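You operate a simulated robot arm through the tools that you are given. There is no shell and no other tool. Be economical: measure what you need, move in short steps, check, and stop when the job is done.

You are at the controls of a simulated robot arm. One attempt, no reset.

Task
Slide the pad toward the folders, wipe up the dye smear, then lay the folded cloth there.
Fine: white rag back where it lay. What is to be rubbed or washed off counts as gone when no trace of it is left.
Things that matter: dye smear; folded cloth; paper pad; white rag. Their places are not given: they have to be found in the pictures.

Only the result counts: the job must be done as asked and must still hold three seconds after the hand-in. Knocking over, shifting, dropping, spilling or breaking anything else fails it. Flat cloth is picked up by pressing the open fingertips on it (5 to 10 N) and closing them slowly along it; thin cloth reads only 2 to 8 mm in the jaws.

Robot
A 6-joint arm with a two-finger parallel gripper, fixed in place. Base frame: the origin is at the foot of the arm, x ahead of it, y to its left, z up; the work surface is at about z = 750. Readings come in mm, rad, newtons and seconds.
With the tool pointing down near the work surface it reaches from about 200 to 840 mm from the base axis. Its first joint turns from -2.897 to 2.897 rad. Payload 3.91 kg.
The tool frame sits at the grasp point between the pads (the TCP): z along the fingers, y along the line on which they close. The tips reach 30 mm beyond it. The gripper opens to 110 mm. The fingers are 20 mm wide and 10 mm thick; the gripper's body (48 by 112 mm) begins 55 mm behind the TCP.
Orientation is told as [roll, pitch, yaw] about the base's x, y, z axes, in that order, counted from this pose: with the fingers straight down and closing along the base's y, the tool's x points along the base's -x, its y along +y and its z along -z.

Tools
- The arm moves only by the tool nudge_tool. Its argument "series" is text: rows parted by semicolons, each of 7 numbers parted by spaces: the shift along the tool's x, y, z in units of 300 mm (1.0 is 300 mm), then the turn, a rotation vector about the tool's x, y, z in units of 60 degrees (1.0 is 60 degrees), then the finger opening in mm, from 0 to 110. In form: x y z wx wy wz claw; .... A call has 1 to 20 rows; each row is the pose to reach, as a shift and turn from the pose commanded when the call began, along the tool's axes at that moment. A call with a number of a shift or a turn outside -1 to 1 is refused whole. Each row takes 0.2 s and may step no farther than 50 mm and 0.15 rad from the row before; otherwise, or with a gripper value out of range, the whole call is refused. A pose out of reach is approached as far as the arm can. The call stops where the force on the tool passes 90 N (or 10 N more than at its start, if that is more) or the arm is blocked; 0.2 s more then pass. Each finger travels about 108 mm/s and halts on what it meets, pressing with about 23 N; the grip force reading is that of the motor and also rises with nothing between the fingers. The clock runs only during rows and for 0.2 s after the last one: add rows that repeat a pose to give the fingers time. It gives the time, the measured TCP pose, the force on the tool (base axes), the opening and the grip force at its end, in the units of the frame above (readings bear some noise), with the torque about the TCP (base axes, N m) and any sound that the robot's microphone picked up, and new pictures: "views" is both (left out), scene, wrist or none.
- Cameras (640 x 400 px; columns grow to the right, rows downward): "scene" is fixed at [400.3, -650.2, 1488.4]; the picture's right is [0.98, 0.20, 0.00], its down [0.20, -0.97, -0.15] and it looks along [-0.03, 0.14, -0.99] (base axes); focal length 344 px, centre (320, 200). "wrist" rides on the gripper at [77, 7, -114] in the tool frame; the picture's right is [-0.09, 1.00, 0.00], its down [-0.80, -0.07, -0.59] and it looks along [-0.59, -0.05, 0.80] (tool axes); focal length 270 px, centre (320, 200).
- move_column(by): slides the trunk up (or, below 0, down) by that many mm; the arm rides with it, the base frame stays. It gives what a move gives, with no picture.
- pixel_to_xyz(camera, pixels): for up to 12 pixels [column, row] of the newest picture of that camera ("zoom" is the newest enlarged one), the place [x, y, z] in the base frame of the surface seen there, good to about 3 mm. The clock stands still meanwhile.
- zoom(camera, box): a new picture of the part [left, top, right, bottom] of that camera's present view, enlarged. The clock stands still meanwhile.
- finish_job(): hands the job in; it is judged then, once.

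Work in short steps. Measure before you move; look again where a grasp or a placing could have gone wrong, and mend it. You have 80 turns and 200 pictures in all, those below and enlarged ones among them. Open the gripper and draw the arm clear of the work before you hand the job in, unless the task says otherwise; then end with one line.

The tools are called after "Call:" by a JSON object that holds its "name" and its "arguments". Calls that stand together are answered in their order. nudge_tool: Moves the arm, as the interface text tells. Its arguments: {"type":"object","properties":{"series":{"type":"string"},"views":{"type":"string","enum":["both","scene","wrist","none"]}},"required":["series"]} The other tools are called the same way: move_column (by) slides the trunk up or down; pixel_to_xyz (camera, pixels) gives the place of the surface under pixels of a picture; zoom (camera, box) takes an enlarged picture of a part of a camera's view; finish_job () hands the job in.

At the start:

```text
time_s: 0.0
tool_pos: [174.3, -487.8, 1046.6]
tcp_rot: [0.0, 0.0, -0.001]
ft_force: [0.0, 0.0, 0.5]
ft_torque: [-0.02, -0.04, 0.0]
width: 109.8
grip_force: 0.0
trunk travel left (down, up): [-475.0, 65.0]
```

scene: 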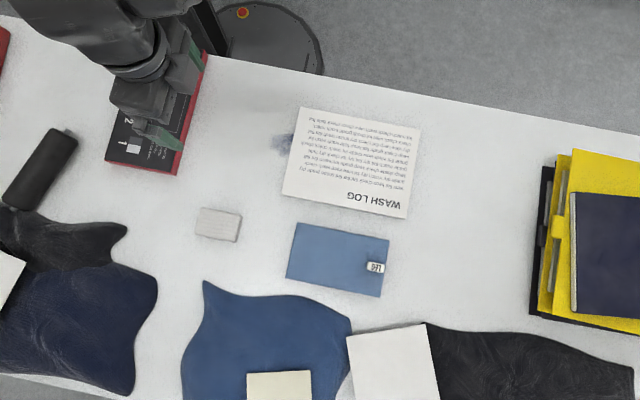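
wrist: 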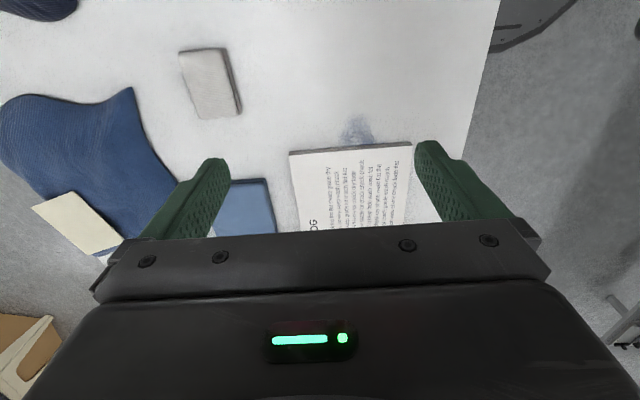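

The scene shows the WASH LOG pad near (350,160), a smear at (285,143), a whitish block at (218,224) and a blue cloth at (338,260). I enlarge and measure them.

Call:
{"name": "zoom", "arguments": {"camera": "scene", "box": [180, 90, 440, 310]}}

Call:
{"name": "pixel_to_xyz", "arguments": {"camera": "scene", "pixels": [[300, 108], [420, 130], [406, 217], [284, 193], [350, 160], [198, 208], [241, 215], [236, 241], [218, 224], [296, 224], [388, 240], [380, 295]]}}

Call:
{"name": "pixel_to_xyz", "arguments": {"camera": "scene", "pixels": [[288, 278], [338, 260], [375, 267], [285, 143], [272, 143], [290, 134], [282, 152], [460, 180], [545, 170], [532, 310], [340, 190], [250, 180]]}}

```text
1.82 times, centred on (310, 200) of scene
```

zoom: 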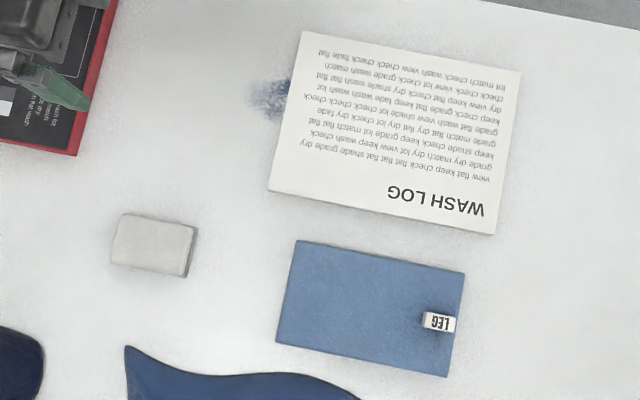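

```text
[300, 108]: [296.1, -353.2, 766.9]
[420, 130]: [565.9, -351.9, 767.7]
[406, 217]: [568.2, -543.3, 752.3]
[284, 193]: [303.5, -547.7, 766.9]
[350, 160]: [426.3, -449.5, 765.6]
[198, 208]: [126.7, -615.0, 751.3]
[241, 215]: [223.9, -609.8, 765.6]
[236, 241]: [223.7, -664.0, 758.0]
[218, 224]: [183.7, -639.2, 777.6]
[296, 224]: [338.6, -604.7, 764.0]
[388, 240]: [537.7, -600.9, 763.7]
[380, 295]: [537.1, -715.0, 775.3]
```

```text
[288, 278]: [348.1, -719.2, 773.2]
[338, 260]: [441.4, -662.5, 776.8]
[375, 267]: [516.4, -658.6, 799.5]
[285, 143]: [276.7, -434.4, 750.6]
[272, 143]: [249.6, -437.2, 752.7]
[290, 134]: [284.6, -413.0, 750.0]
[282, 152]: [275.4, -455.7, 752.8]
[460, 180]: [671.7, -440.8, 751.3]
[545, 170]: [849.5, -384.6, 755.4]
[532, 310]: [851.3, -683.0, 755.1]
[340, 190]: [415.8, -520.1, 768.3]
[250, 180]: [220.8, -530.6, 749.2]
```

I look closely at the cloth's tag, the rag and the box/book on the left.

Call:
{"name": "zoom", "arguments": {"camera": "scene", "box": [280, 215, 400, 300]}}

Call:
{"name": "zoom", "arguments": {"camera": "scene", "box": [180, 190, 260, 250]}}

Call:
{"name": "zoom", "arguments": {"camera": "wrist", "box": [160, 30, 440, 240]}}

Call:
{"name": "pixel_to_xyz", "arguments": {"camera": "scene", "pixels": [[106, 160], [178, 174], [207, 55], [135, 150], [345, 200], [205, 285], [190, 340], [349, 320], [220, 285], [160, 290], [125, 232], [280, 360]]}}

Call:
{"name": "pixel_to_xyz", "arguments": {"camera": "wrist", "pixels": [[182, 52], [228, 50], [240, 110], [200, 115], [208, 80], [355, 115], [340, 142], [376, 140], [360, 130], [350, 149], [290, 152], [410, 143]]}}

```text
4.71 times, centred on (340, 258) of scene
```

zoom: 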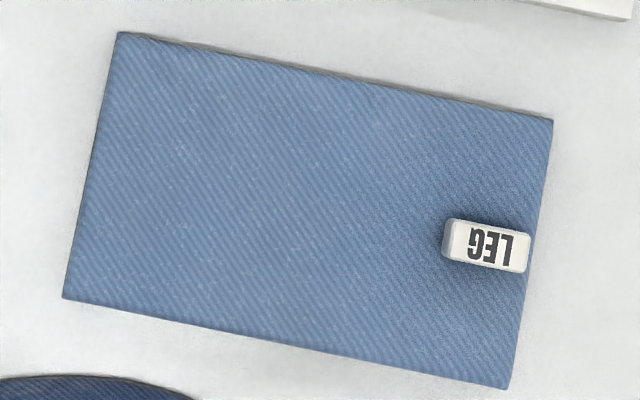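

```text
6.67 times, centred on (220, 220) of scene
```

zoom: 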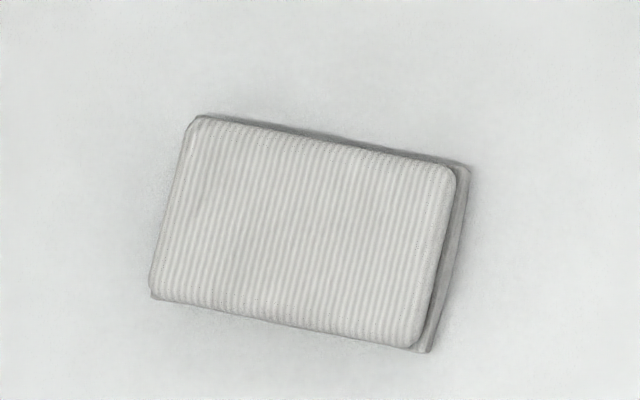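

```text
1.90 times, centred on (300, 135) of wrist
```

zoom: 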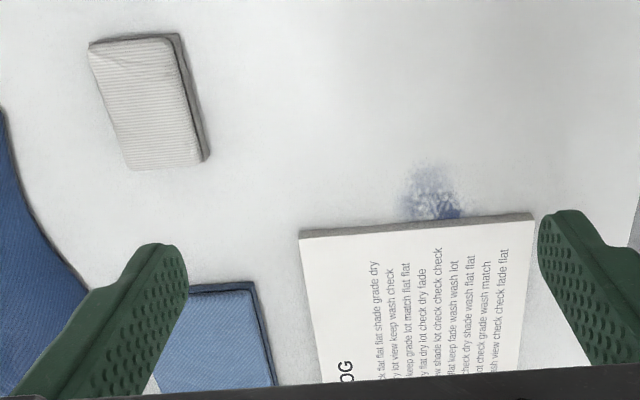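

```text
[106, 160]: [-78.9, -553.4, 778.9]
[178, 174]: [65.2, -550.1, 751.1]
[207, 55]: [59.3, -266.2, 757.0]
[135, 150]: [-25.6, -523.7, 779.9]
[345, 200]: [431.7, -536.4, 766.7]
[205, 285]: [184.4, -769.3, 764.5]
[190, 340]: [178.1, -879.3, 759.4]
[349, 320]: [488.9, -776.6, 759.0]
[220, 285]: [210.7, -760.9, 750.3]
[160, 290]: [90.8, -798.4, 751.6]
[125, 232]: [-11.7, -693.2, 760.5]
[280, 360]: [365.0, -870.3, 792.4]
```

```text
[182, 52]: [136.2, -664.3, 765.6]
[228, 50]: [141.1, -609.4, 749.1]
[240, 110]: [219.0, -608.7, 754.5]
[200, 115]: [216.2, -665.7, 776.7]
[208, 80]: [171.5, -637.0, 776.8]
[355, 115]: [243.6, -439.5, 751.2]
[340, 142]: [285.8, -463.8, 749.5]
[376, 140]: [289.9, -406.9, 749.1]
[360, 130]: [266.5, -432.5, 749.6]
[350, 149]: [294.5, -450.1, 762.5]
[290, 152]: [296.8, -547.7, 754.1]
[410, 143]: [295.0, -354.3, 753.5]
```

The rag is a block x 136–221, y −665…−609, top 777; the pad spans x 296–566, y −548…−353; the smear starts at x≈245 and goes under the pad. I move to the left of the pad and lower with open fingers, to push it in +x.

Call:
{"name": "nudge_tool", "arguments": {"series": "-0.08 0.04 0.13 0 0 0 110; -0.16 0.08 0.26 0 0 0 110; -0.24 0.127 0.39 0 0 0 110; -0.26 0.127 0.54 0 0 0 110; -0.26 0.127 0.69 0 0 0 110; -0.26 0.127 0.82 0 0 0 110; -0.26 0.127 0.82 0 0 0 110", "views": "both"}}

```text
time_s: 1.6
tool_pos: [255.1, -451.7, 797.0]
tcp_rot: [-0.001, 0.001, 0.001]
ft_force: [-0.3, -0.2, 0.1]
ft_torque: [-0.02, -0.03, 0.02]
width: 110.0
grip_force: 0.1
trunk travel left (down, up): [-475.0, 65.0]
```

scene: 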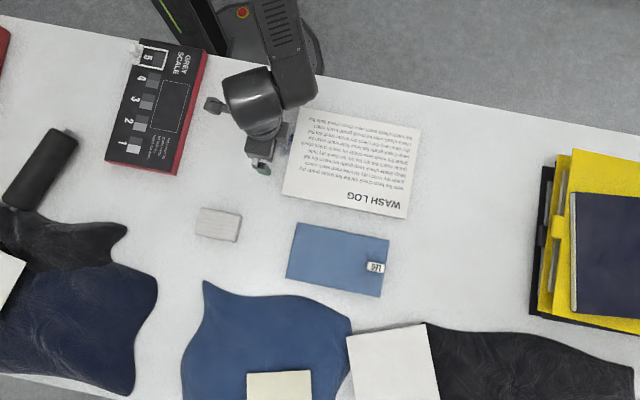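
wrist: 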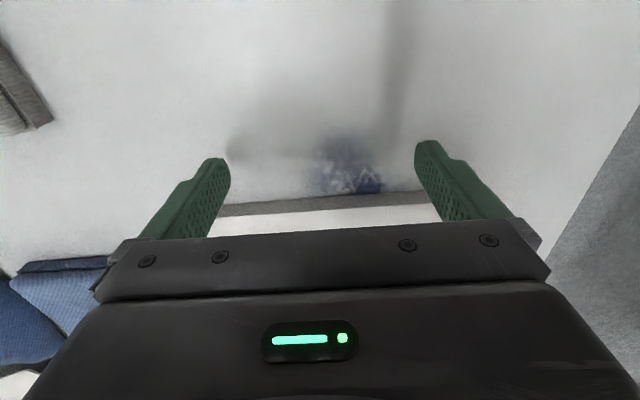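

TCP is at z 797, with the fingers standing in front of the pad's left edge. I lower 11 mm and push 120 mm first.

Call:
{"name": "nudge_tool", "arguments": {"series": "0 0 0.037 0 0 0 110; -0.05 0 0.037 0 0 0 110; -0.1 0 0.037 0 0 0 110; -0.15 0 0.037 0 0 0 110; -0.2 0 0.037 0 0 0 110; -0.25 0 0.037 0 0 0 110; -0.3 0 0.037 0 0 0 110; -0.35 0 0.037 0 0 0 110; -0.4 0 0.037 0 0 0 110", "views": "both"}}

```text
time_s: 3.6
tool_pos: [373.6, -450.5, 789.6]
tcp_rot: [0.001, -0.001, -0.001]
ft_force: [0.3, -0.5, 0.2]
ft_torque: [-0.02, 0.03, -0.02]
width: 109.9
grip_force: 0.0
trunk travel left (down, up): [-475.0, 65.0]
```

scene: 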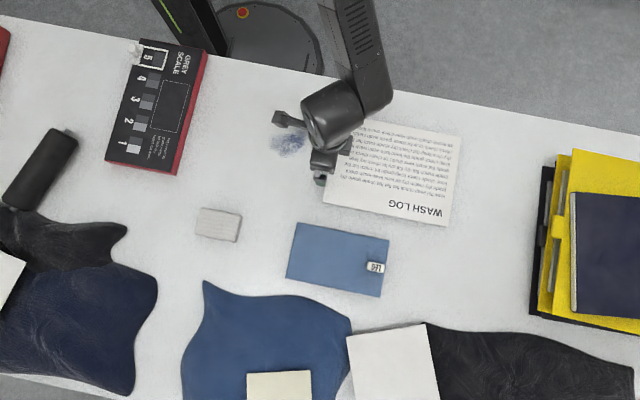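
wrist: 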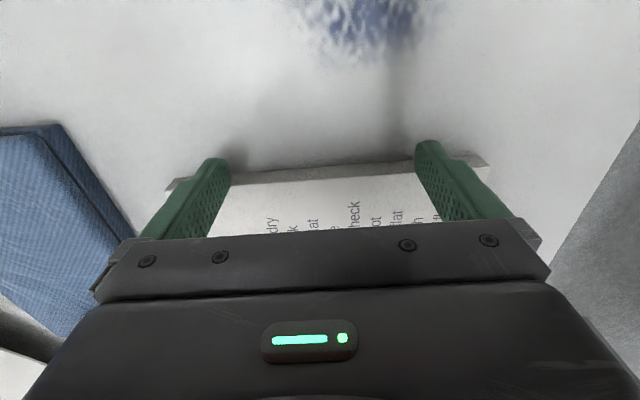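

The pad slides squarely and the smear (288,140) is coming free. I push another 100 mm, then back off and rise.

Call:
{"name": "nudge_tool", "arguments": {"series": "-0.06 0 0 0 0 0 110; -0.12 0 0 0 0 0 110; -0.18 0 0 0 0 0 110; -0.24 0 0 0 0 0 110; -0.29 0 0 0 0 0 110; -0.34 0 0 0 0 0 110; -0.34 0 0 0 0 0 110; -0.25 0 0 0 0 0 110; -0.25 0 -0.15 0 0 0 110; -0.2 0 -0.3 0 0 0 110; -0.1 0.05 -0.45 0 0 0 110; -0.1 0.05 -0.6 0 0 0 110; -0.1 0.05 -0.7 0 0 0 110", "views": "both"}}

```text
refused: row 11 steps farther than a row can; nothing moved
```

Row 11 was too long; I repeat with smaller steps.

Call:
{"name": "nudge_tool", "arguments": {"series": "-0.06 0 0 0 0 0 110; -0.12 0 0 0 0 0 110; -0.18 0 0 0 0 0 110; -0.24 0 0 0 0 0 110; -0.29 0 0 0 0 0 110; -0.34 0 0 0 0 0 110; -0.34 0 0 0 0 0 110; -0.25 0 0 0 0 0 110; -0.25 0 -0.15 0 0 0 110; -0.2 0 -0.3 0 0 0 110; -0.15 0 -0.44 0 0 0 110; -0.1 0 -0.58 0 0 0 110; -0.1 0 -0.7 0 0 0 110; -0.1 0 -0.7 0 0 0 110", "views": "both"}}

```text
time_s: 6.6
tool_pos: [404.8, -451.3, 999.4]
tcp_rot: [0.001, -0.001, -0.001]
ft_force: [-0.6, 0.3, 0.2]
ft_torque: [0.0, 0.03, 0.01]
width: 110.1
grip_force: 0.0
trunk travel left (down, up): [-475.0, 65.0]
```

scene: 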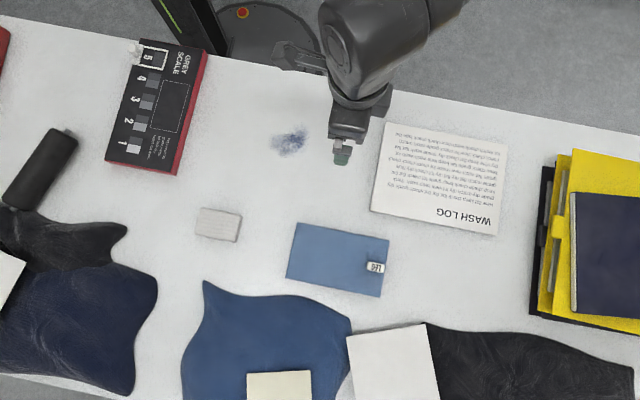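
wrist: 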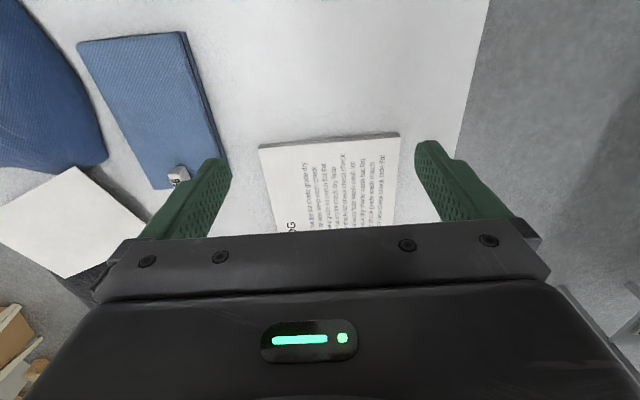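

The pad now sits near (440,178), and the smear shows in full around (290,142). I measure the smear, pad edges and the tag on the cloth.

Call:
{"name": "zoom", "arguments": {"camera": "wrist", "box": [70, 20, 240, 200]}}

Call:
{"name": "zoom", "arguments": {"camera": "scene", "box": [250, 110, 340, 180]}}

Call:
{"name": "pixel_to_xyz", "arguments": {"camera": "zoom", "pixels": [[120, 190], [160, 215], [220, 190], [380, 120], [430, 180], [380, 260], [300, 290], [260, 310], [260, 150], [400, 230]]}}

Call:
{"name": "pixel_to_xyz", "arguments": {"camera": "scene", "pixels": [[385, 123], [370, 209], [497, 235], [507, 145], [368, 267], [375, 265], [382, 268], [375, 261], [375, 273], [360, 262], [350, 280], [350, 245]]}}

```text
2.22 times, centred on (155, 110) of wrist
```

zoom: 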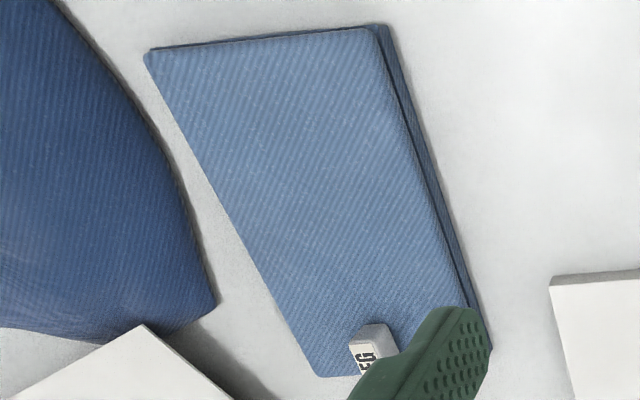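

```text
5.71 times, centred on (295, 145) of scene
```

zoom: 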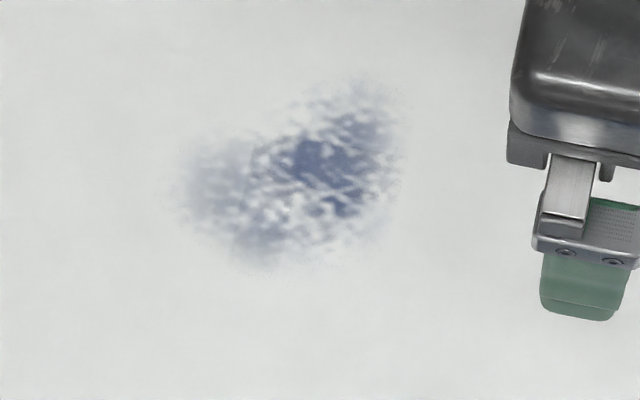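

```text
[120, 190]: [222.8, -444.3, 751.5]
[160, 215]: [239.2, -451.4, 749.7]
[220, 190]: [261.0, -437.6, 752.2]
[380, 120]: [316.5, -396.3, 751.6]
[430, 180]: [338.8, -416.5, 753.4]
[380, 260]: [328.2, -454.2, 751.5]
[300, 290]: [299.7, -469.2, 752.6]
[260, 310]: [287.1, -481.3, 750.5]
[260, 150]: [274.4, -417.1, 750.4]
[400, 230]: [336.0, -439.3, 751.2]
```

```text
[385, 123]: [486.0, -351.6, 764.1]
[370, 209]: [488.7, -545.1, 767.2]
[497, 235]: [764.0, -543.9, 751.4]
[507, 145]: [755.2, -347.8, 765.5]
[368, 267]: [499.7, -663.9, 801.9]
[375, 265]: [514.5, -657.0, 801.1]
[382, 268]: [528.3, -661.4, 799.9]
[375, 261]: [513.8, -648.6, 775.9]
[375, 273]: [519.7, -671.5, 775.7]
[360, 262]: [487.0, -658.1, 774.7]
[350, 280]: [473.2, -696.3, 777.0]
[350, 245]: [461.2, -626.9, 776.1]
```

Smear spans x≈238–328, y≈−392…−472. The rag lies at centre (179,−637), aligned with the axes; I go above it.

Call:
{"name": "nudge_tool", "arguments": {"series": "0.108 -0.089 0 0 0 0 110; 0.216 -0.177 0 0 0 0 110; 0.324 -0.266 0 0 0 0 110; 0.432 -0.354 0 0 0 0 110; 0.54 -0.443 0 0 0 0 110; 0.648 -0.532 0 0 0 0 110; 0.755 -0.62 0 0 0 0 110; 0.755 -0.62 0.15 0 0 0 110; 0.755 -0.62 0.3 0 0 0 110; 0.755 -0.62 0.45 0 0 0 110; 0.755 -0.62 0.54 0 0 0 110; 0.755 -0.62 0.54 0 0 0 110", "views": "both"}}

```text
time_s: 9.2
tool_pos: [179.6, -637.8, 835.2]
tcp_rot: [-0.001, 0.001, 0.0]
ft_force: [-0.4, 1.4, -0.4]
ft_torque: [-0.01, -0.02, -0.04]
width: 109.9
grip_force: 0.1
trunk travel left (down, up): [-475.0, 65.0]
```

scene: 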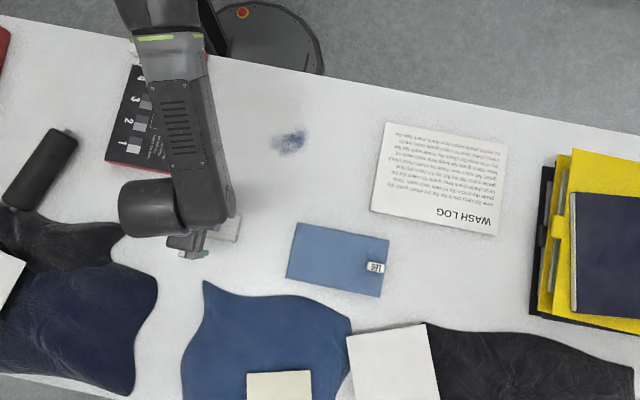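
wrist: 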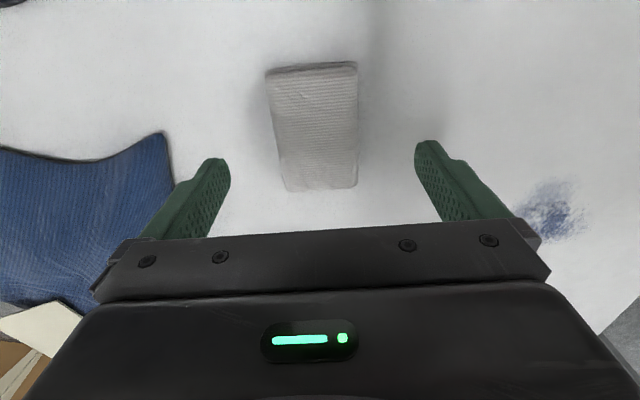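

The rag sits centred between the fingers. I lower to z≈788 and close gradually.

Call:
{"name": "nudge_tool", "arguments": {"series": "0 0 0.08 0 0 0 110; 0 0 0.157 0 0 0 110; 0 0 0.157 0 0 0 85; 0 0 0.157 0 0 0 65; 0 0 0.157 0 0 0 55; 0 0 0.157 0 0 0 45; 0 0 0.157 0 0 0 40; 0 0 0.157 0 0 0 40", "views": "both"}}

```text
time_s: 11.0
tool_pos: [178.7, -635.3, 789.0]
tcp_rot: [0.0, 0.001, 0.0]
ft_force: [0.9, -1.0, 0.5]
ft_torque: [-0.03, 0.02, -0.01]
width: 59.2
grip_force: 23.1
trunk travel left (down, up): [-475.0, 65.0]
```

scene: 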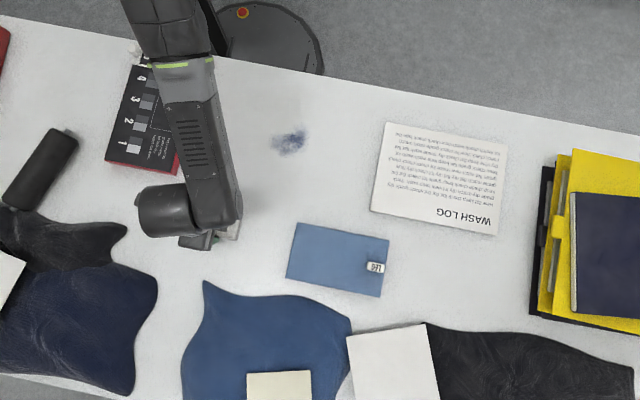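
wrist: 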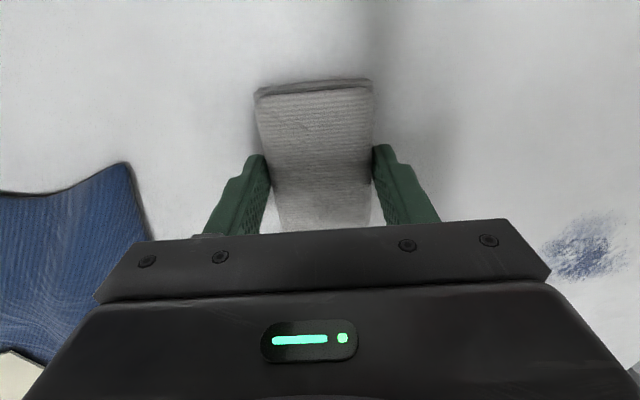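

Gripped: 59 mm at 23 N. I lift 40 mm, carry the rag over the smear's centre (283,−433) and check.

Call:
{"name": "nudge_tool", "arguments": {"series": "0 0 -0.07 0 0 0 40; 0 0 -0.15 0 0 0 40; -0.07 0.136 -0.15 0 0 0 40; -0.14 0.272 -0.15 0 0 0 40; -0.21 0.408 -0.15 0 0 0 40; -0.28 0.544 -0.15 0 0 0 40; -0.347 0.68 -0.15 0 0 0 40; -0.347 0.68 -0.15 0 0 0 40", "views": "both"}}

```text
time_s: 12.8
tool_pos: [281.4, -432.4, 834.4]
tcp_rot: [0.001, 0.0, -0.002]
ft_force: [0.2, -0.8, 0.3]
ft_torque: [0.0, -0.01, -0.01]
width: 40.0
grip_force: 0.0
trunk travel left (down, up): [-475.0, 65.0]
```

scene: 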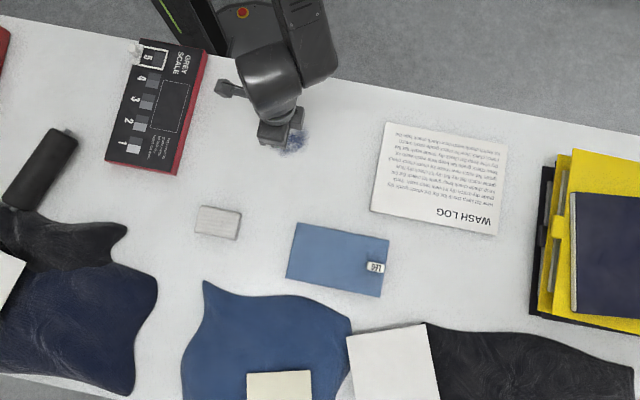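
wrist: 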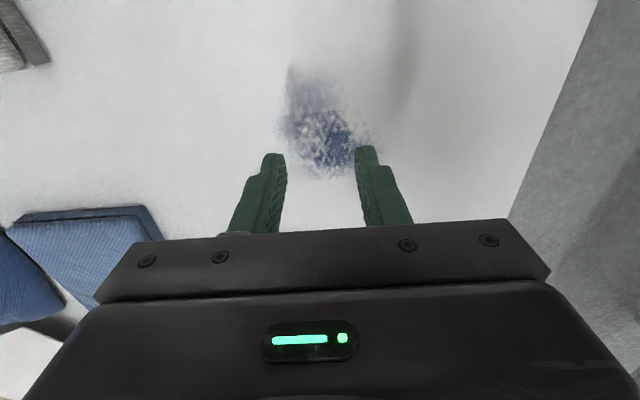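

The width fell to 40 with no force: the rag slipped out and still lies at (218,224). I go back and grip lower (z≈783), commanding a full close.

Call:
{"name": "nudge_tool", "arguments": {"series": "0.07 -0.136 0 0 0 0 80; 0.14 -0.272 0 0 0 0 110; 0.21 -0.408 0 0 0 0 110; 0.28 -0.544 0 0 0 0 110; 0.347 -0.68 0 0 0 0 110; 0.347 -0.68 0.08 0 0 0 110; 0.347 -0.68 0.15 0 0 0 110; 0.347 -0.68 0.17 0 0 0 110; 0.347 -0.68 0.17 0 0 0 85; 0.347 -0.68 0.17 0 0 0 65; 0.347 -0.68 0.17 0 0 0 55; 0.347 -0.68 0.17 0 0 0 30; 0.347 -0.68 0.17 0 0 0 0; 0.347 -0.68 0.17 0 0 0 0; 0.347 -0.68 0.15 0 0 0 0; 0.347 -0.68 0.13 0 0 0 0", "views": "both"}}

```text
time_s: 16.2
tool_pos: [175.6, -635.4, 794.2]
tcp_rot: [0.0, 0.001, -0.001]
ft_force: [-0.8, -0.4, -0.4]
ft_torque: [0.0, 0.0, 0.07]
width: 59.4
grip_force: 23.1
trunk travel left (down, up): [-475.0, 65.0]
```

scene: 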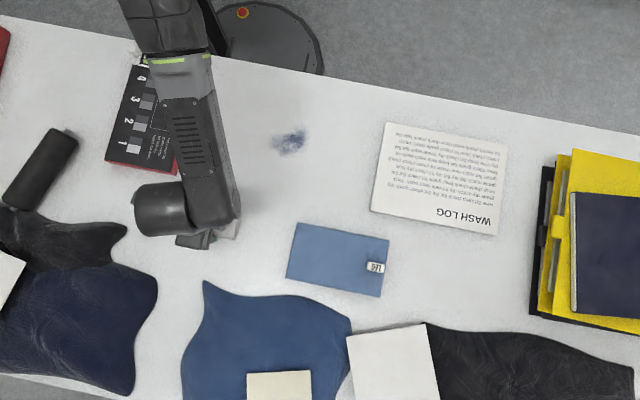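
wrist: 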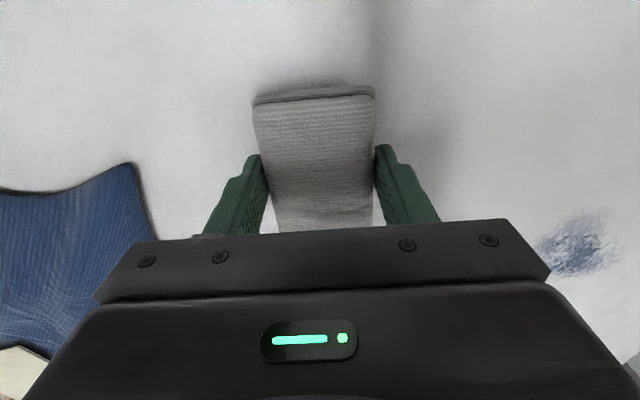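

Width stays 59 mm after a 12 mm raise; I lift a further 20 mm to see whether the rag comes along.

Call:
{"name": "nudge_tool", "arguments": {"series": "0 0 -0.03 0 0 0 0; 0 0 -0.06 0 0 0 0; 0 0 -0.06 0 0 0 0", "views": "wrist"}}

```text
time_s: 17.0
tool_pos: [175.5, -634.9, 812.8]
tcp_rot: [0.0, 0.0, 0.0]
ft_force: [0.1, 0.1, -0.6]
ft_torque: [0.02, -0.02, -0.01]
width: 59.0
grip_force: 22.8
trunk travel left (down, up): [-475.0, 65.0]
```

wrist: 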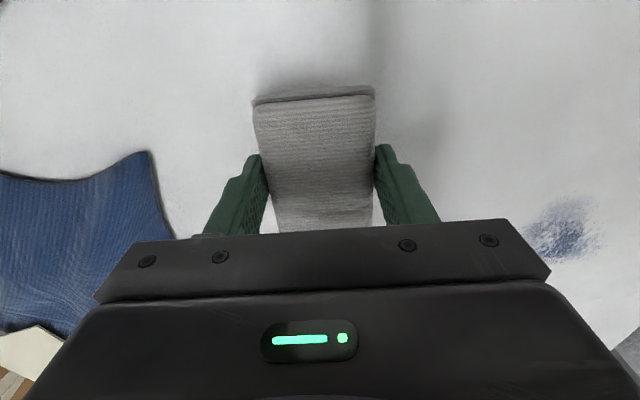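

Now the rag is held, 30 mm up. I carry it over the smear at (283,−433) and lower until just touching.

Call:
{"name": "nudge_tool", "arguments": {"series": "-0.07 0.134 -0.02 0 0 0 0; -0.14 0.268 -0.02 0 0 0 0; -0.21 0.402 -0.02 0 0 0 0; -0.28 0.536 -0.02 0 0 0 0; -0.357 0.673 -0.02 0 0 0 0; -0.357 0.673 0.04 0 0 0 0; -0.357 0.673 0.08 0 0 0 0; -0.357 0.673 0.1 0 0 0 0; -0.357 0.673 0.103 0 0 0 0; -0.357 0.673 0.103 0 0 0 0", "views": "both"}}

```text
time_s: 19.2
tool_pos: [280.9, -432.3, 783.2]
tcp_rot: [0.0, 0.0, 0.0]
ft_force: [0.2, 0.1, -0.7]
ft_torque: [-0.02, 0.04, -0.03]
width: 59.2
grip_force: 23.6
trunk travel left (down, up): [-475.0, 65.0]
```

scene: 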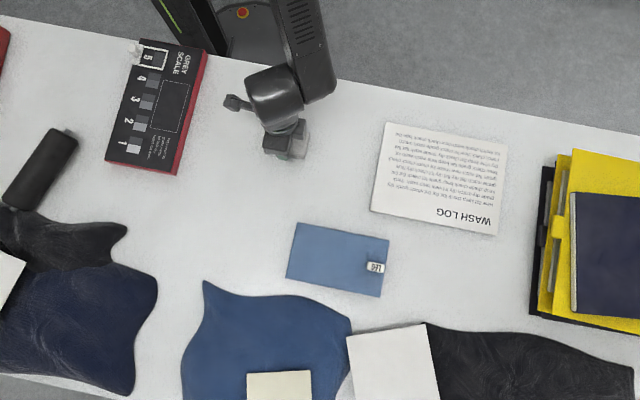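
wrist: 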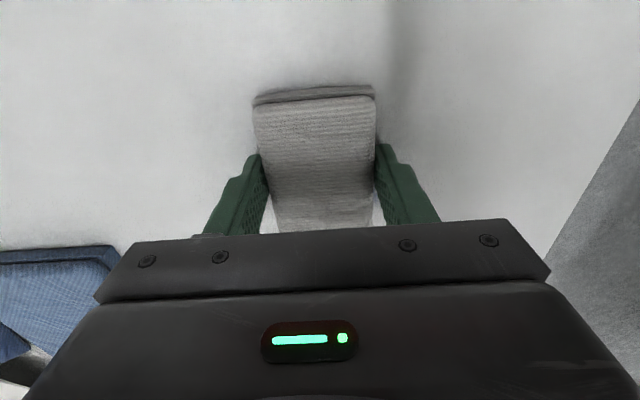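

No contact force yet. I lower by 2 mm more.

Call:
{"name": "nudge_tool", "arguments": {"series": "0 0 0.003 0 0 0 0; 0 0 0.006 0 0 0 0; 0 0 0.006 0 0 0 0", "views": "none"}}

```text
time_s: 20.0
tool_pos: [283.0, -433.0, 781.5]
tcp_rot: [-0.001, 0.0, 0.001]
ft_force: [-0.4, 0.1, 0.4]
ft_torque: [-0.04, -0.04, 0.01]
width: 59.1
grip_force: 22.8
trunk travel left (down, up): [-475.0, 65.0]
```

Still nothing; another 1.5 mm in small steps.

Call:
{"name": "nudge_tool", "arguments": {"series": "0 0 0.002 0 0 0 0; 0 0 0.005 0 0 0 0; 0 0 0.005 0 0 0 0", "views": "none"}}

```text
time_s: 20.8
tool_pos: [282.5, -435.3, 781.1]
tcp_rot: [-0.002, -0.002, 0.001]
ft_force: [-0.9, -3.0, 12.0]
ft_torque: [0.1, 0.18, 0.0]
width: 59.0
grip_force: 22.6
trunk travel left (down, up): [-475.0, 65.0]
```

Contact at 12 N. I wipe in strokes of ±45 mm in y at three x offsets.

Call:
{"name": "nudge_tool", "arguments": {"series": "0 0.075 0 0 0 0 0; 0 0.15 0 0 0 0 0; 0 0.075 0 0 0 0 0; 0 0 0 0 0 0 0; 0 -0.075 0 0 0 0 0; 0 -0.15 0 0 0 0 0; -0.08 -0.15 0 0 0 0 0; -0.08 -0.075 0 0 0 0 0; -0.08 0 0 0 0 0 0; -0.08 0.075 0 0 0 0 0; -0.08 0.15 0 0 0 0 0; 0 0.15 0 0 0 0 0; 0.08 0.15 0 0 0 0 0; 0.08 0.075 0 0 0 0 0; 0.08 0 0 0 0 0 0; 0.08 -0.075 0 0 0 0 0; 0.08 -0.15 0 0 0 0 0; 0.08 -0.25 0 0 0 0 0; 0.08 -0.35 0 0 0 0 0; 0.08 -0.4 0 0 0 0 0", "views": "both"}}

```text
time_s: 25.0
tool_pos: [258.4, -552.8, 779.9]
tcp_rot: [-0.002, 0.0, -0.001]
ft_force: [-0.1, 1.0, 4.4]
ft_torque: [0.0, -0.04, -0.01]
width: 59.4
grip_force: 23.2
trunk travel left (down, up): [-475.0, 65.0]
```

scene: 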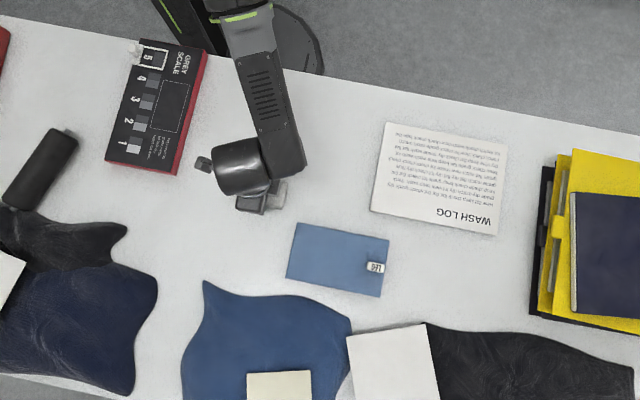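
wrist: 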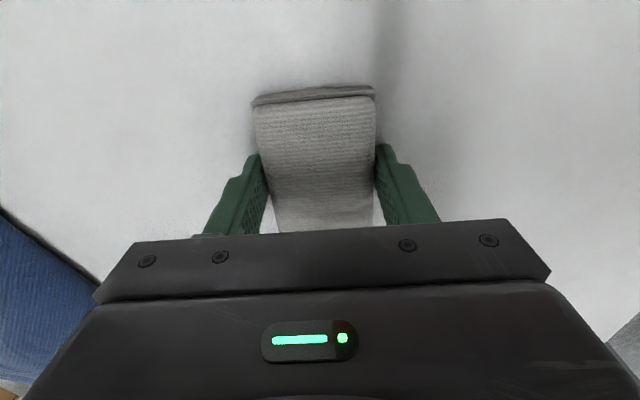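

The smear's spot at (290,142) looks clean in the picture; I enlarge it to look for traces.

Call:
{"name": "zoom", "arguments": {"camera": "scene", "box": [230, 100, 350, 190]}}

Call:
{"name": "zoom", "arguments": {"camera": "scene", "box": [265, 120, 320, 160]}}

```text
4.44 times, centred on (290, 145) of scene
```

zoom: 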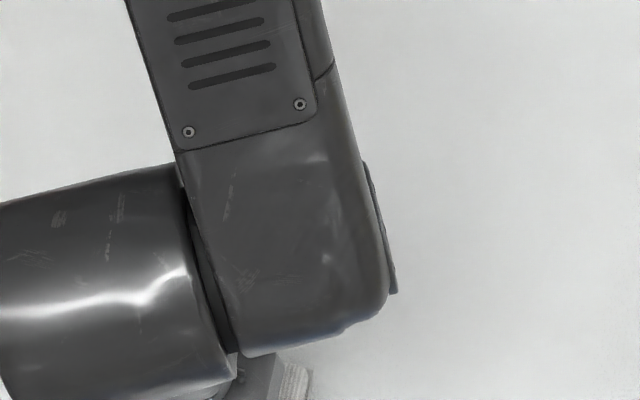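

```text
10.00 times, centred on (292, 140) of scene
```

zoom: 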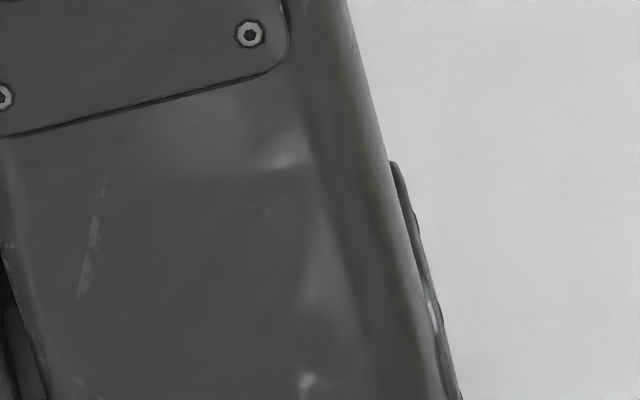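

The arm hides the spot. I lift the rag 40 mm and go above its old place, then look.

Call:
{"name": "nudge_tool", "arguments": {"series": "0 0 -0.07 0 0 0 0; 0 0 -0.13 0 0 0 0; 0.09 -0.094 -0.13 0 0 0 0; 0.18 -0.19 -0.13 0 0 0 0; 0.27 -0.28 -0.13 0 0 0 0; 0.27 -0.28 -0.13 0 0 0 0", "views": "both"}}

Call:
{"name": "zoom", "arguments": {"camera": "scene", "box": [240, 105, 340, 180]}}

```text
time_s: 26.4
tool_pos: [176.8, -638.4, 817.5]
tcp_rot: [0.0, 0.0, -0.001]
ft_force: [-0.2, -0.4, -0.2]
ft_torque: [0.01, 0.02, -0.04]
width: 58.9
grip_force: 23.1
trunk travel left (down, up): [-475.0, 65.0]
```

scene: 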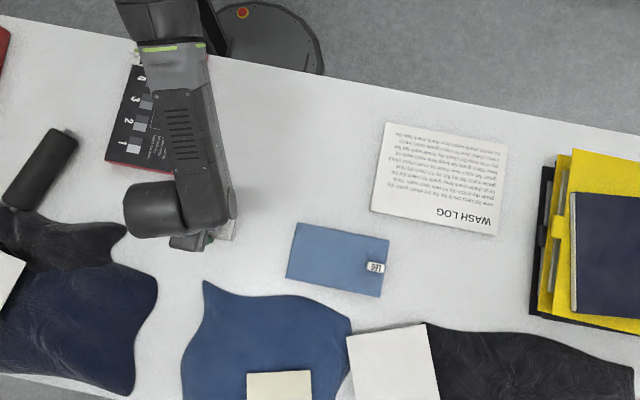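
wrist: 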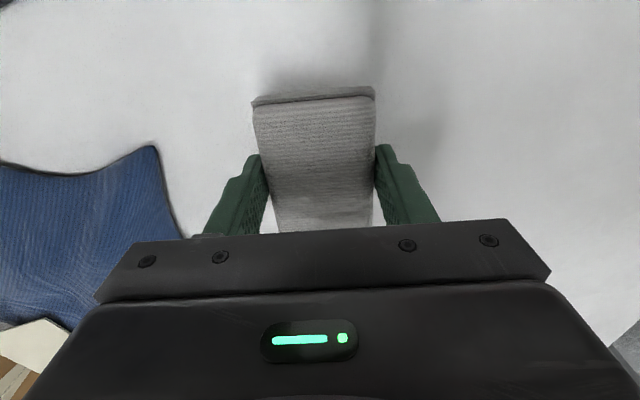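

```text
5.33 times, centred on (290, 142) of scene
```

zoom: 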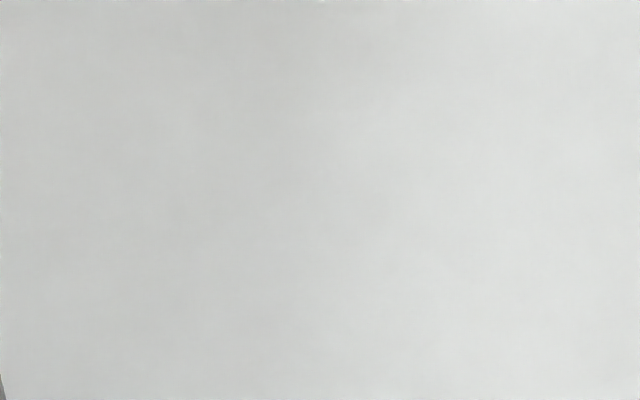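

The spot is clean. I correct 2 mm to the exact pick-up pose, set the rag down and open.

Call:
{"name": "nudge_tool", "arguments": {"series": "0.007 0.007 0.06 0 0 0 0; 0.007 0.007 0.115 0 0 0 0; 0.007 0.007 0.127 0 0 0 0; 0.007 0.007 0.127 0 0 0 0; 0.007 0.007 0.127 0 0 0 62; 0.007 0.007 0.127 0 0 0 75; 0.007 0.007 0.127 0 0 0 95; 0.007 0.007 0.127 0 0 0 110; 0.007 0.007 0.06 0 0 0 110; 0.007 0.007 -0.08 0 0 0 110; 0.007 0.007 -0.23 0 0 0 110; 0.007 0.007 -0.38 0 0 0 110; 0.007 0.007 -0.5 0 0 0 110", "views": "both"}}

```text
time_s: 29.2
tool_pos: [175.2, -632.8, 970.7]
tcp_rot: [-0.001, -0.001, 0.0]
ft_force: [-0.3, -0.3, -0.1]
ft_torque: [0.01, 0.01, 0.02]
width: 110.1
grip_force: 0.1
trunk travel left (down, up): [-475.0, 65.0]
```

scene: 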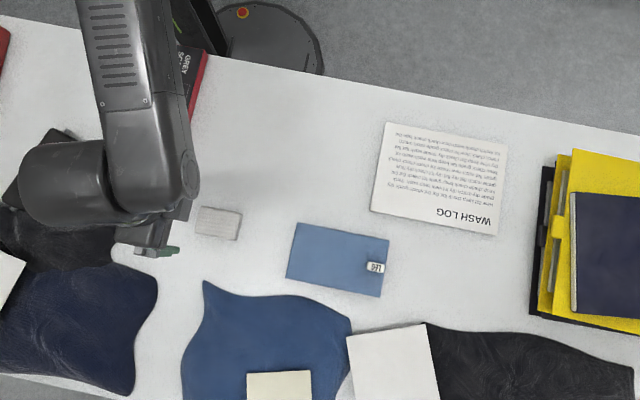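
wrist: 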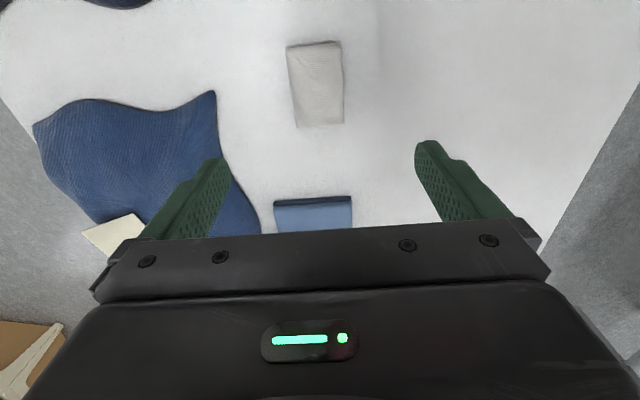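

The rag is back at (218,224). Next I look closely at the tag block on the blue cloth from above with the wrist camera.

Call:
{"name": "nudge_tool", "arguments": {"series": "-0.16 0 0 0 0 0 110; -0.32 0 0 0 0 0 110; -0.48 -0.02 0 0 0 0 110; -0.64 -0.04 0 0 0 0 110; -0.8 -0.06 0 0 0 0 110; -0.93 -0.08 0 0 0 0 110; -0.99 -0.08 0.1 0 0 0 110; -0.99 -0.08 0.2 0 0 0 110; -0.99 -0.08 0.2 0 0 0 110", "views": "wrist"}}

Call:
{"name": "zoom", "arguments": {"camera": "wrist", "box": [200, 0, 440, 180]}}

```text
time_s: 31.2
tool_pos: [473.2, -656.3, 907.6]
tcp_rot: [0.001, 0.0, 0.002]
ft_force: [-0.4, -1.1, -0.5]
ft_torque: [0.0, -0.05, -0.02]
width: 110.1
grip_force: 0.0
trunk travel left (down, up): [-475.0, 65.0]
```

wrist: 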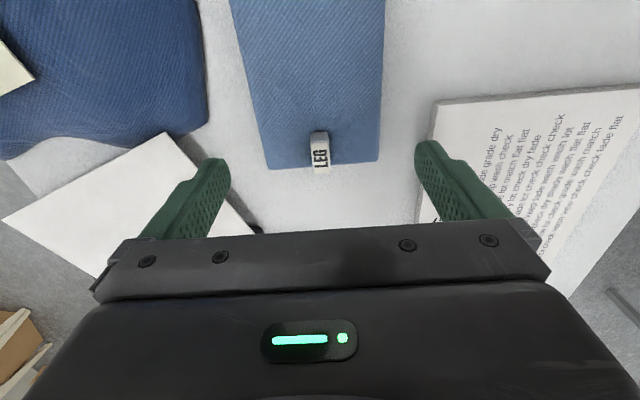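

```text
2.22 times, centred on (320, 90) of wrist
```

zoom: 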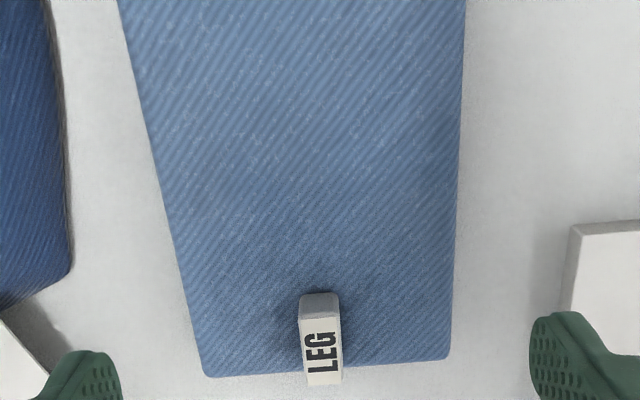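

The tab stands about 24 mm high at x 498–530, y −668…−650 on the cloth's top (z 776), and looks like a grip. I lower over it with 60 mm opening, tips a few mm above the cloth.

Call:
{"name": "nudge_tool", "arguments": {"series": "-0.06 -0.008 0.08 0 0 0 60; -0.117 -0.008 0.16 0 0 0 60; -0.117 -0.008 0.25 0 0 0 60; -0.117 -0.008 0.32 0 0 0 60; -0.117 -0.008 0.32 0 0 0 60", "views": "both"}}

Call:
{"name": "zoom", "arguments": {"camera": "wrist", "box": [220, 60, 420, 220]}}

```text
time_s: 32.4
tool_pos: [503.5, -654.1, 813.2]
tcp_rot: [-0.002, 0.0, 0.001]
ft_force: [0.2, 0.0, -0.1]
ft_torque: [0.01, -0.04, 0.01]
width: 60.0
grip_force: 0.1
out of reach, approached as far as the arm can: row 2, 3, 4, 5
trunk travel left (down, up): [-475.0, 65.0]
```

scene: 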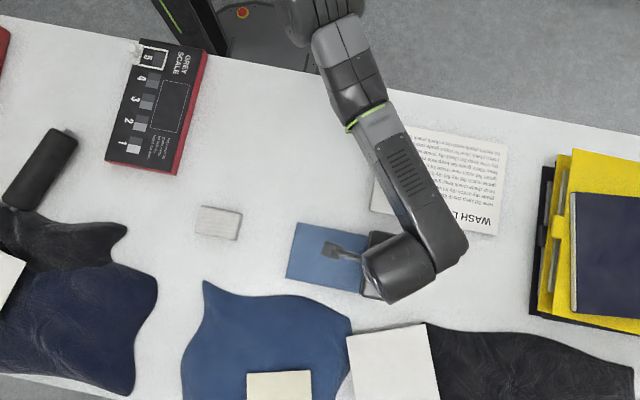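
wrist: 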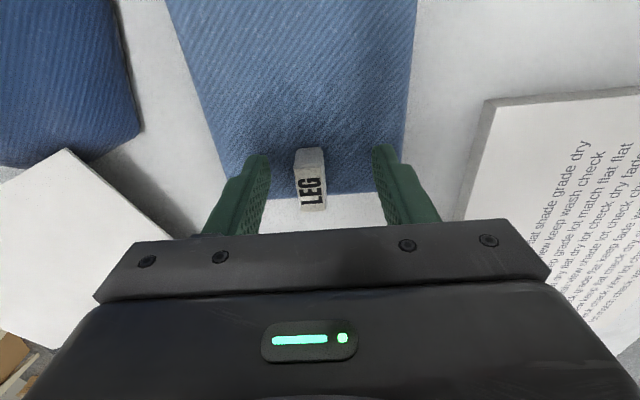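

```text
2.50 times, centred on (320, 140) of wrist
```

zoom: 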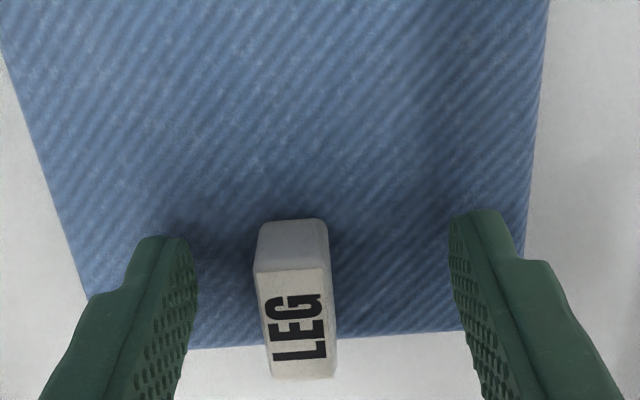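

Reach limits me at (503,−654); the tab is about 6 mm further out in −y. I raise the tool and lower the trunk to gain reach.

Call:
{"name": "nudge_tool", "arguments": {"series": "0.02 0 -0.16 0 0 0 60; 0.04 0 -0.32 0 0 0 60; 0.06 0 -0.48 0 0 0 60; 0.06 0 -0.6 0 0 0 60; 0.06 0 -0.6 0 0 0 60", "views": "none"}}

Call:
{"name": "move_column", "arguments": {"by": -120}}

```text
time_s: 33.6
tool_pos: [483.1, -653.2, 993.7]
tcp_rot: [-0.002, 0.0, 0.0]
ft_force: [0.2, -0.1, 0.2]
ft_torque: [-0.01, 0.02, 0.03]
width: 59.8
grip_force: 0.1
out of reach, approached as far as the arm can: row 4, 5
trunk travel left (down, up): [-475.0, 65.0]
```

```text
time_s: 35.1
tool_pos: [484.5, -652.5, 873.2]
tcp_rot: [-0.003, -0.002, 0.0]
ft_force: [0.7, -0.4, 0.0]
ft_torque: [-0.01, 0.02, -0.01]
width: 59.8
grip_force: 0.1
trunk travel left (down, up): [-355.0, 185.0]
```

Reach was shorter higher up, so the trunk should go up instead. I raise it fully (185 mm) and go down again.

Call:
{"name": "move_column", "arguments": {"by": 184}}

Call:
{"name": "nudge_tool", "arguments": {"series": "0 0 0.16 0 0 0 60; 0 0 0.32 0 0 0 60; 0 0 0.48 0 0 0 60; 0 0 0.6 0 0 0 60; -0.02 -0.01 0.7 0 0 0 60; -0.06 -0.02 0.75 0 0 0 60; -0.08 -0.021 0.75 0 0 0 60; -0.08 -0.021 0.75 0 0 0 60", "views": "wrist"}}

```text
time_s: 37.1
tool_pos: [484.4, -652.7, 1057.9]
tcp_rot: [-0.003, 0.001, -0.001]
ft_force: [0.0, -0.6, 0.3]
ft_torque: [-0.03, 0.0, 0.02]
width: 60.1
grip_force: 0.2
trunk travel left (down, up): [-539.0, 1.0]
```

```text
time_s: 38.9
tool_pos: [499.5, -650.2, 834.6]
tcp_rot: [-0.002, -0.002, 0.0]
ft_force: [0.5, 0.3, 0.7]
ft_torque: [-0.01, -0.03, 0.04]
width: 59.8
grip_force: 0.1
out of reach, approached as far as the arm can: row 6, 7, 8
trunk travel left (down, up): [-539.0, 1.0]
```

wrist: 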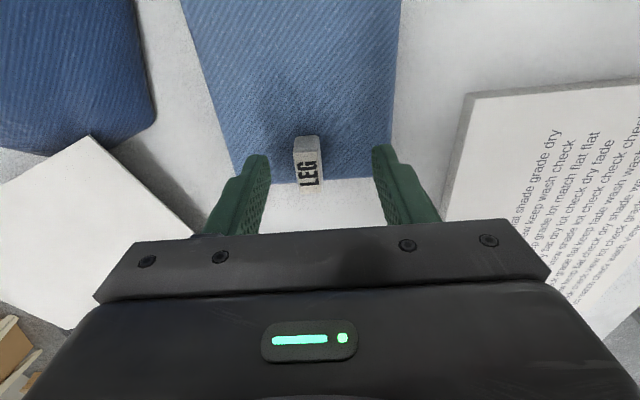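

Geometry shows a top radius of about 827 mm, so I'll use a slightly lower trunk and a 10° tilt of the tips outward (+x). First up 120 mm and trunk down 100 mm.

Call:
{"name": "nudge_tool", "arguments": {"series": "0.03 0 -0.13 0 0 0 60; 0.03 0 -0.26 0 0 0 60; 0.03 0 -0.4 0 0 0 60; 0.03 0 -0.4 0 0 0 60", "views": "none"}}

Call:
{"name": "move_column", "arguments": {"by": -100}}

Call:
{"name": "nudge_tool", "arguments": {"series": "0 0 0 0 -0.09 0 60; 0 0 0 0 -0.17 0 60; 0 0 0 0 -0.17 0 60", "views": "none"}}

```text
time_s: 39.9
tool_pos: [491.2, -649.6, 952.0]
tcp_rot: [0.0, -0.001, 0.0]
ft_force: [-0.2, -0.9, -0.5]
ft_torque: [-0.01, 0.01, 0.0]
width: 59.9
grip_force: 0.1
trunk travel left (down, up): [-539.0, 1.0]
```

```text
time_s: 41.3
tool_pos: [491.5, -650.3, 853.0]
tcp_rot: [-0.001, -0.002, 0.001]
ft_force: [0.1, -1.0, 0.0]
ft_torque: [0.01, 0.01, -0.05]
width: 59.9
grip_force: 0.0
trunk travel left (down, up): [-439.0, 101.0]
```

```text
time_s: 42.1
tool_pos: [492.0, -651.6, 853.3]
tcp_rot: [-0.002, -0.182, 0.0]
ft_force: [-0.1, -0.1, 0.8]
ft_torque: [-0.02, 0.03, 0.05]
width: 60.0
grip_force: 0.1
trunk travel left (down, up): [-439.0, 101.0]
```

Tilted 10° outward. I now lower to TCP ≈(508.5,−659,811) around the tab.

Call:
{"name": "nudge_tool", "arguments": {"series": "-0.029 -0.025 0.02 0 0 0 60; -0.029 -0.025 0.09 0 0 0 60; -0.029 -0.025 0.145 0 0 0 60; -0.029 -0.025 0.145 0 0 0 60", "views": "wrist"}}

Call:
{"name": "zoom", "arguments": {"camera": "wrist", "box": [220, 80, 420, 240]}}

```text
time_s: 43.1
tool_pos: [507.8, -657.8, 810.7]
tcp_rot: [-0.002, -0.18, 0.0]
ft_force: [0.0, 0.3, -0.4]
ft_torque: [0.0, -0.02, 0.03]
width: 60.3
grip_force: 0.1
trunk travel left (down, up): [-439.0, 101.0]
```

wrist: 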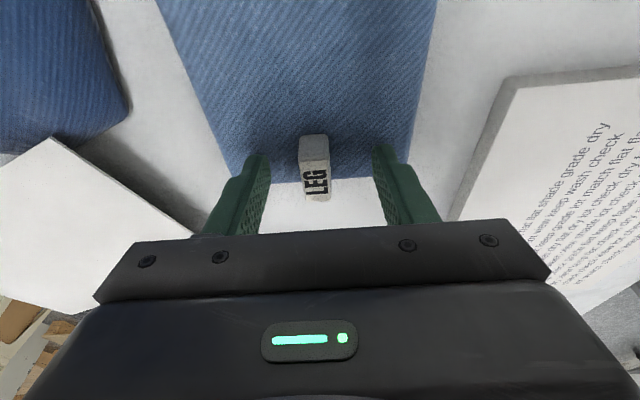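

```text
2.50 times, centred on (320, 160) of wrist
```

zoom: 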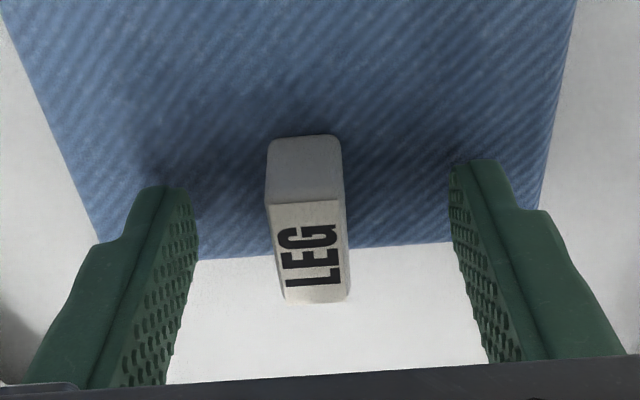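

The tab is between the fingers, within ~3 mm of centre. I close slowly, then raise 4 mm and see.

Call:
{"name": "nudge_tool", "arguments": {"series": "0 -0.006 0 0 0 0 40; 0 -0.006 0 0 0 0 28; 0 -0.006 0 0 0 0 22; 0 -0.006 0 0 0 0 18; 0 -0.006 0 0 0 0 10; 0 -0.006 0 0 0 0 0; 0 -0.006 0 0 0 0 0", "views": "wrist"}}

```text
time_s: 44.7
tool_pos: [509.2, -659.6, 811.4]
tcp_rot: [-0.001, -0.177, 0.0]
ft_force: [-0.1, 1.0, 0.7]
ft_torque: [-0.02, 0.03, 0.07]
width: 16.4
grip_force: 23.2
trunk travel left (down, up): [-439.0, 101.0]
```

wrist: 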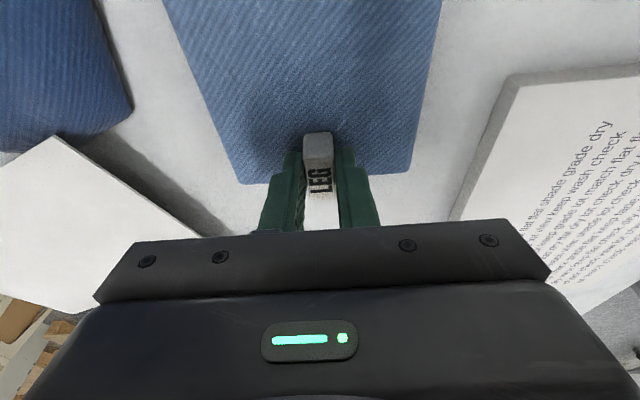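

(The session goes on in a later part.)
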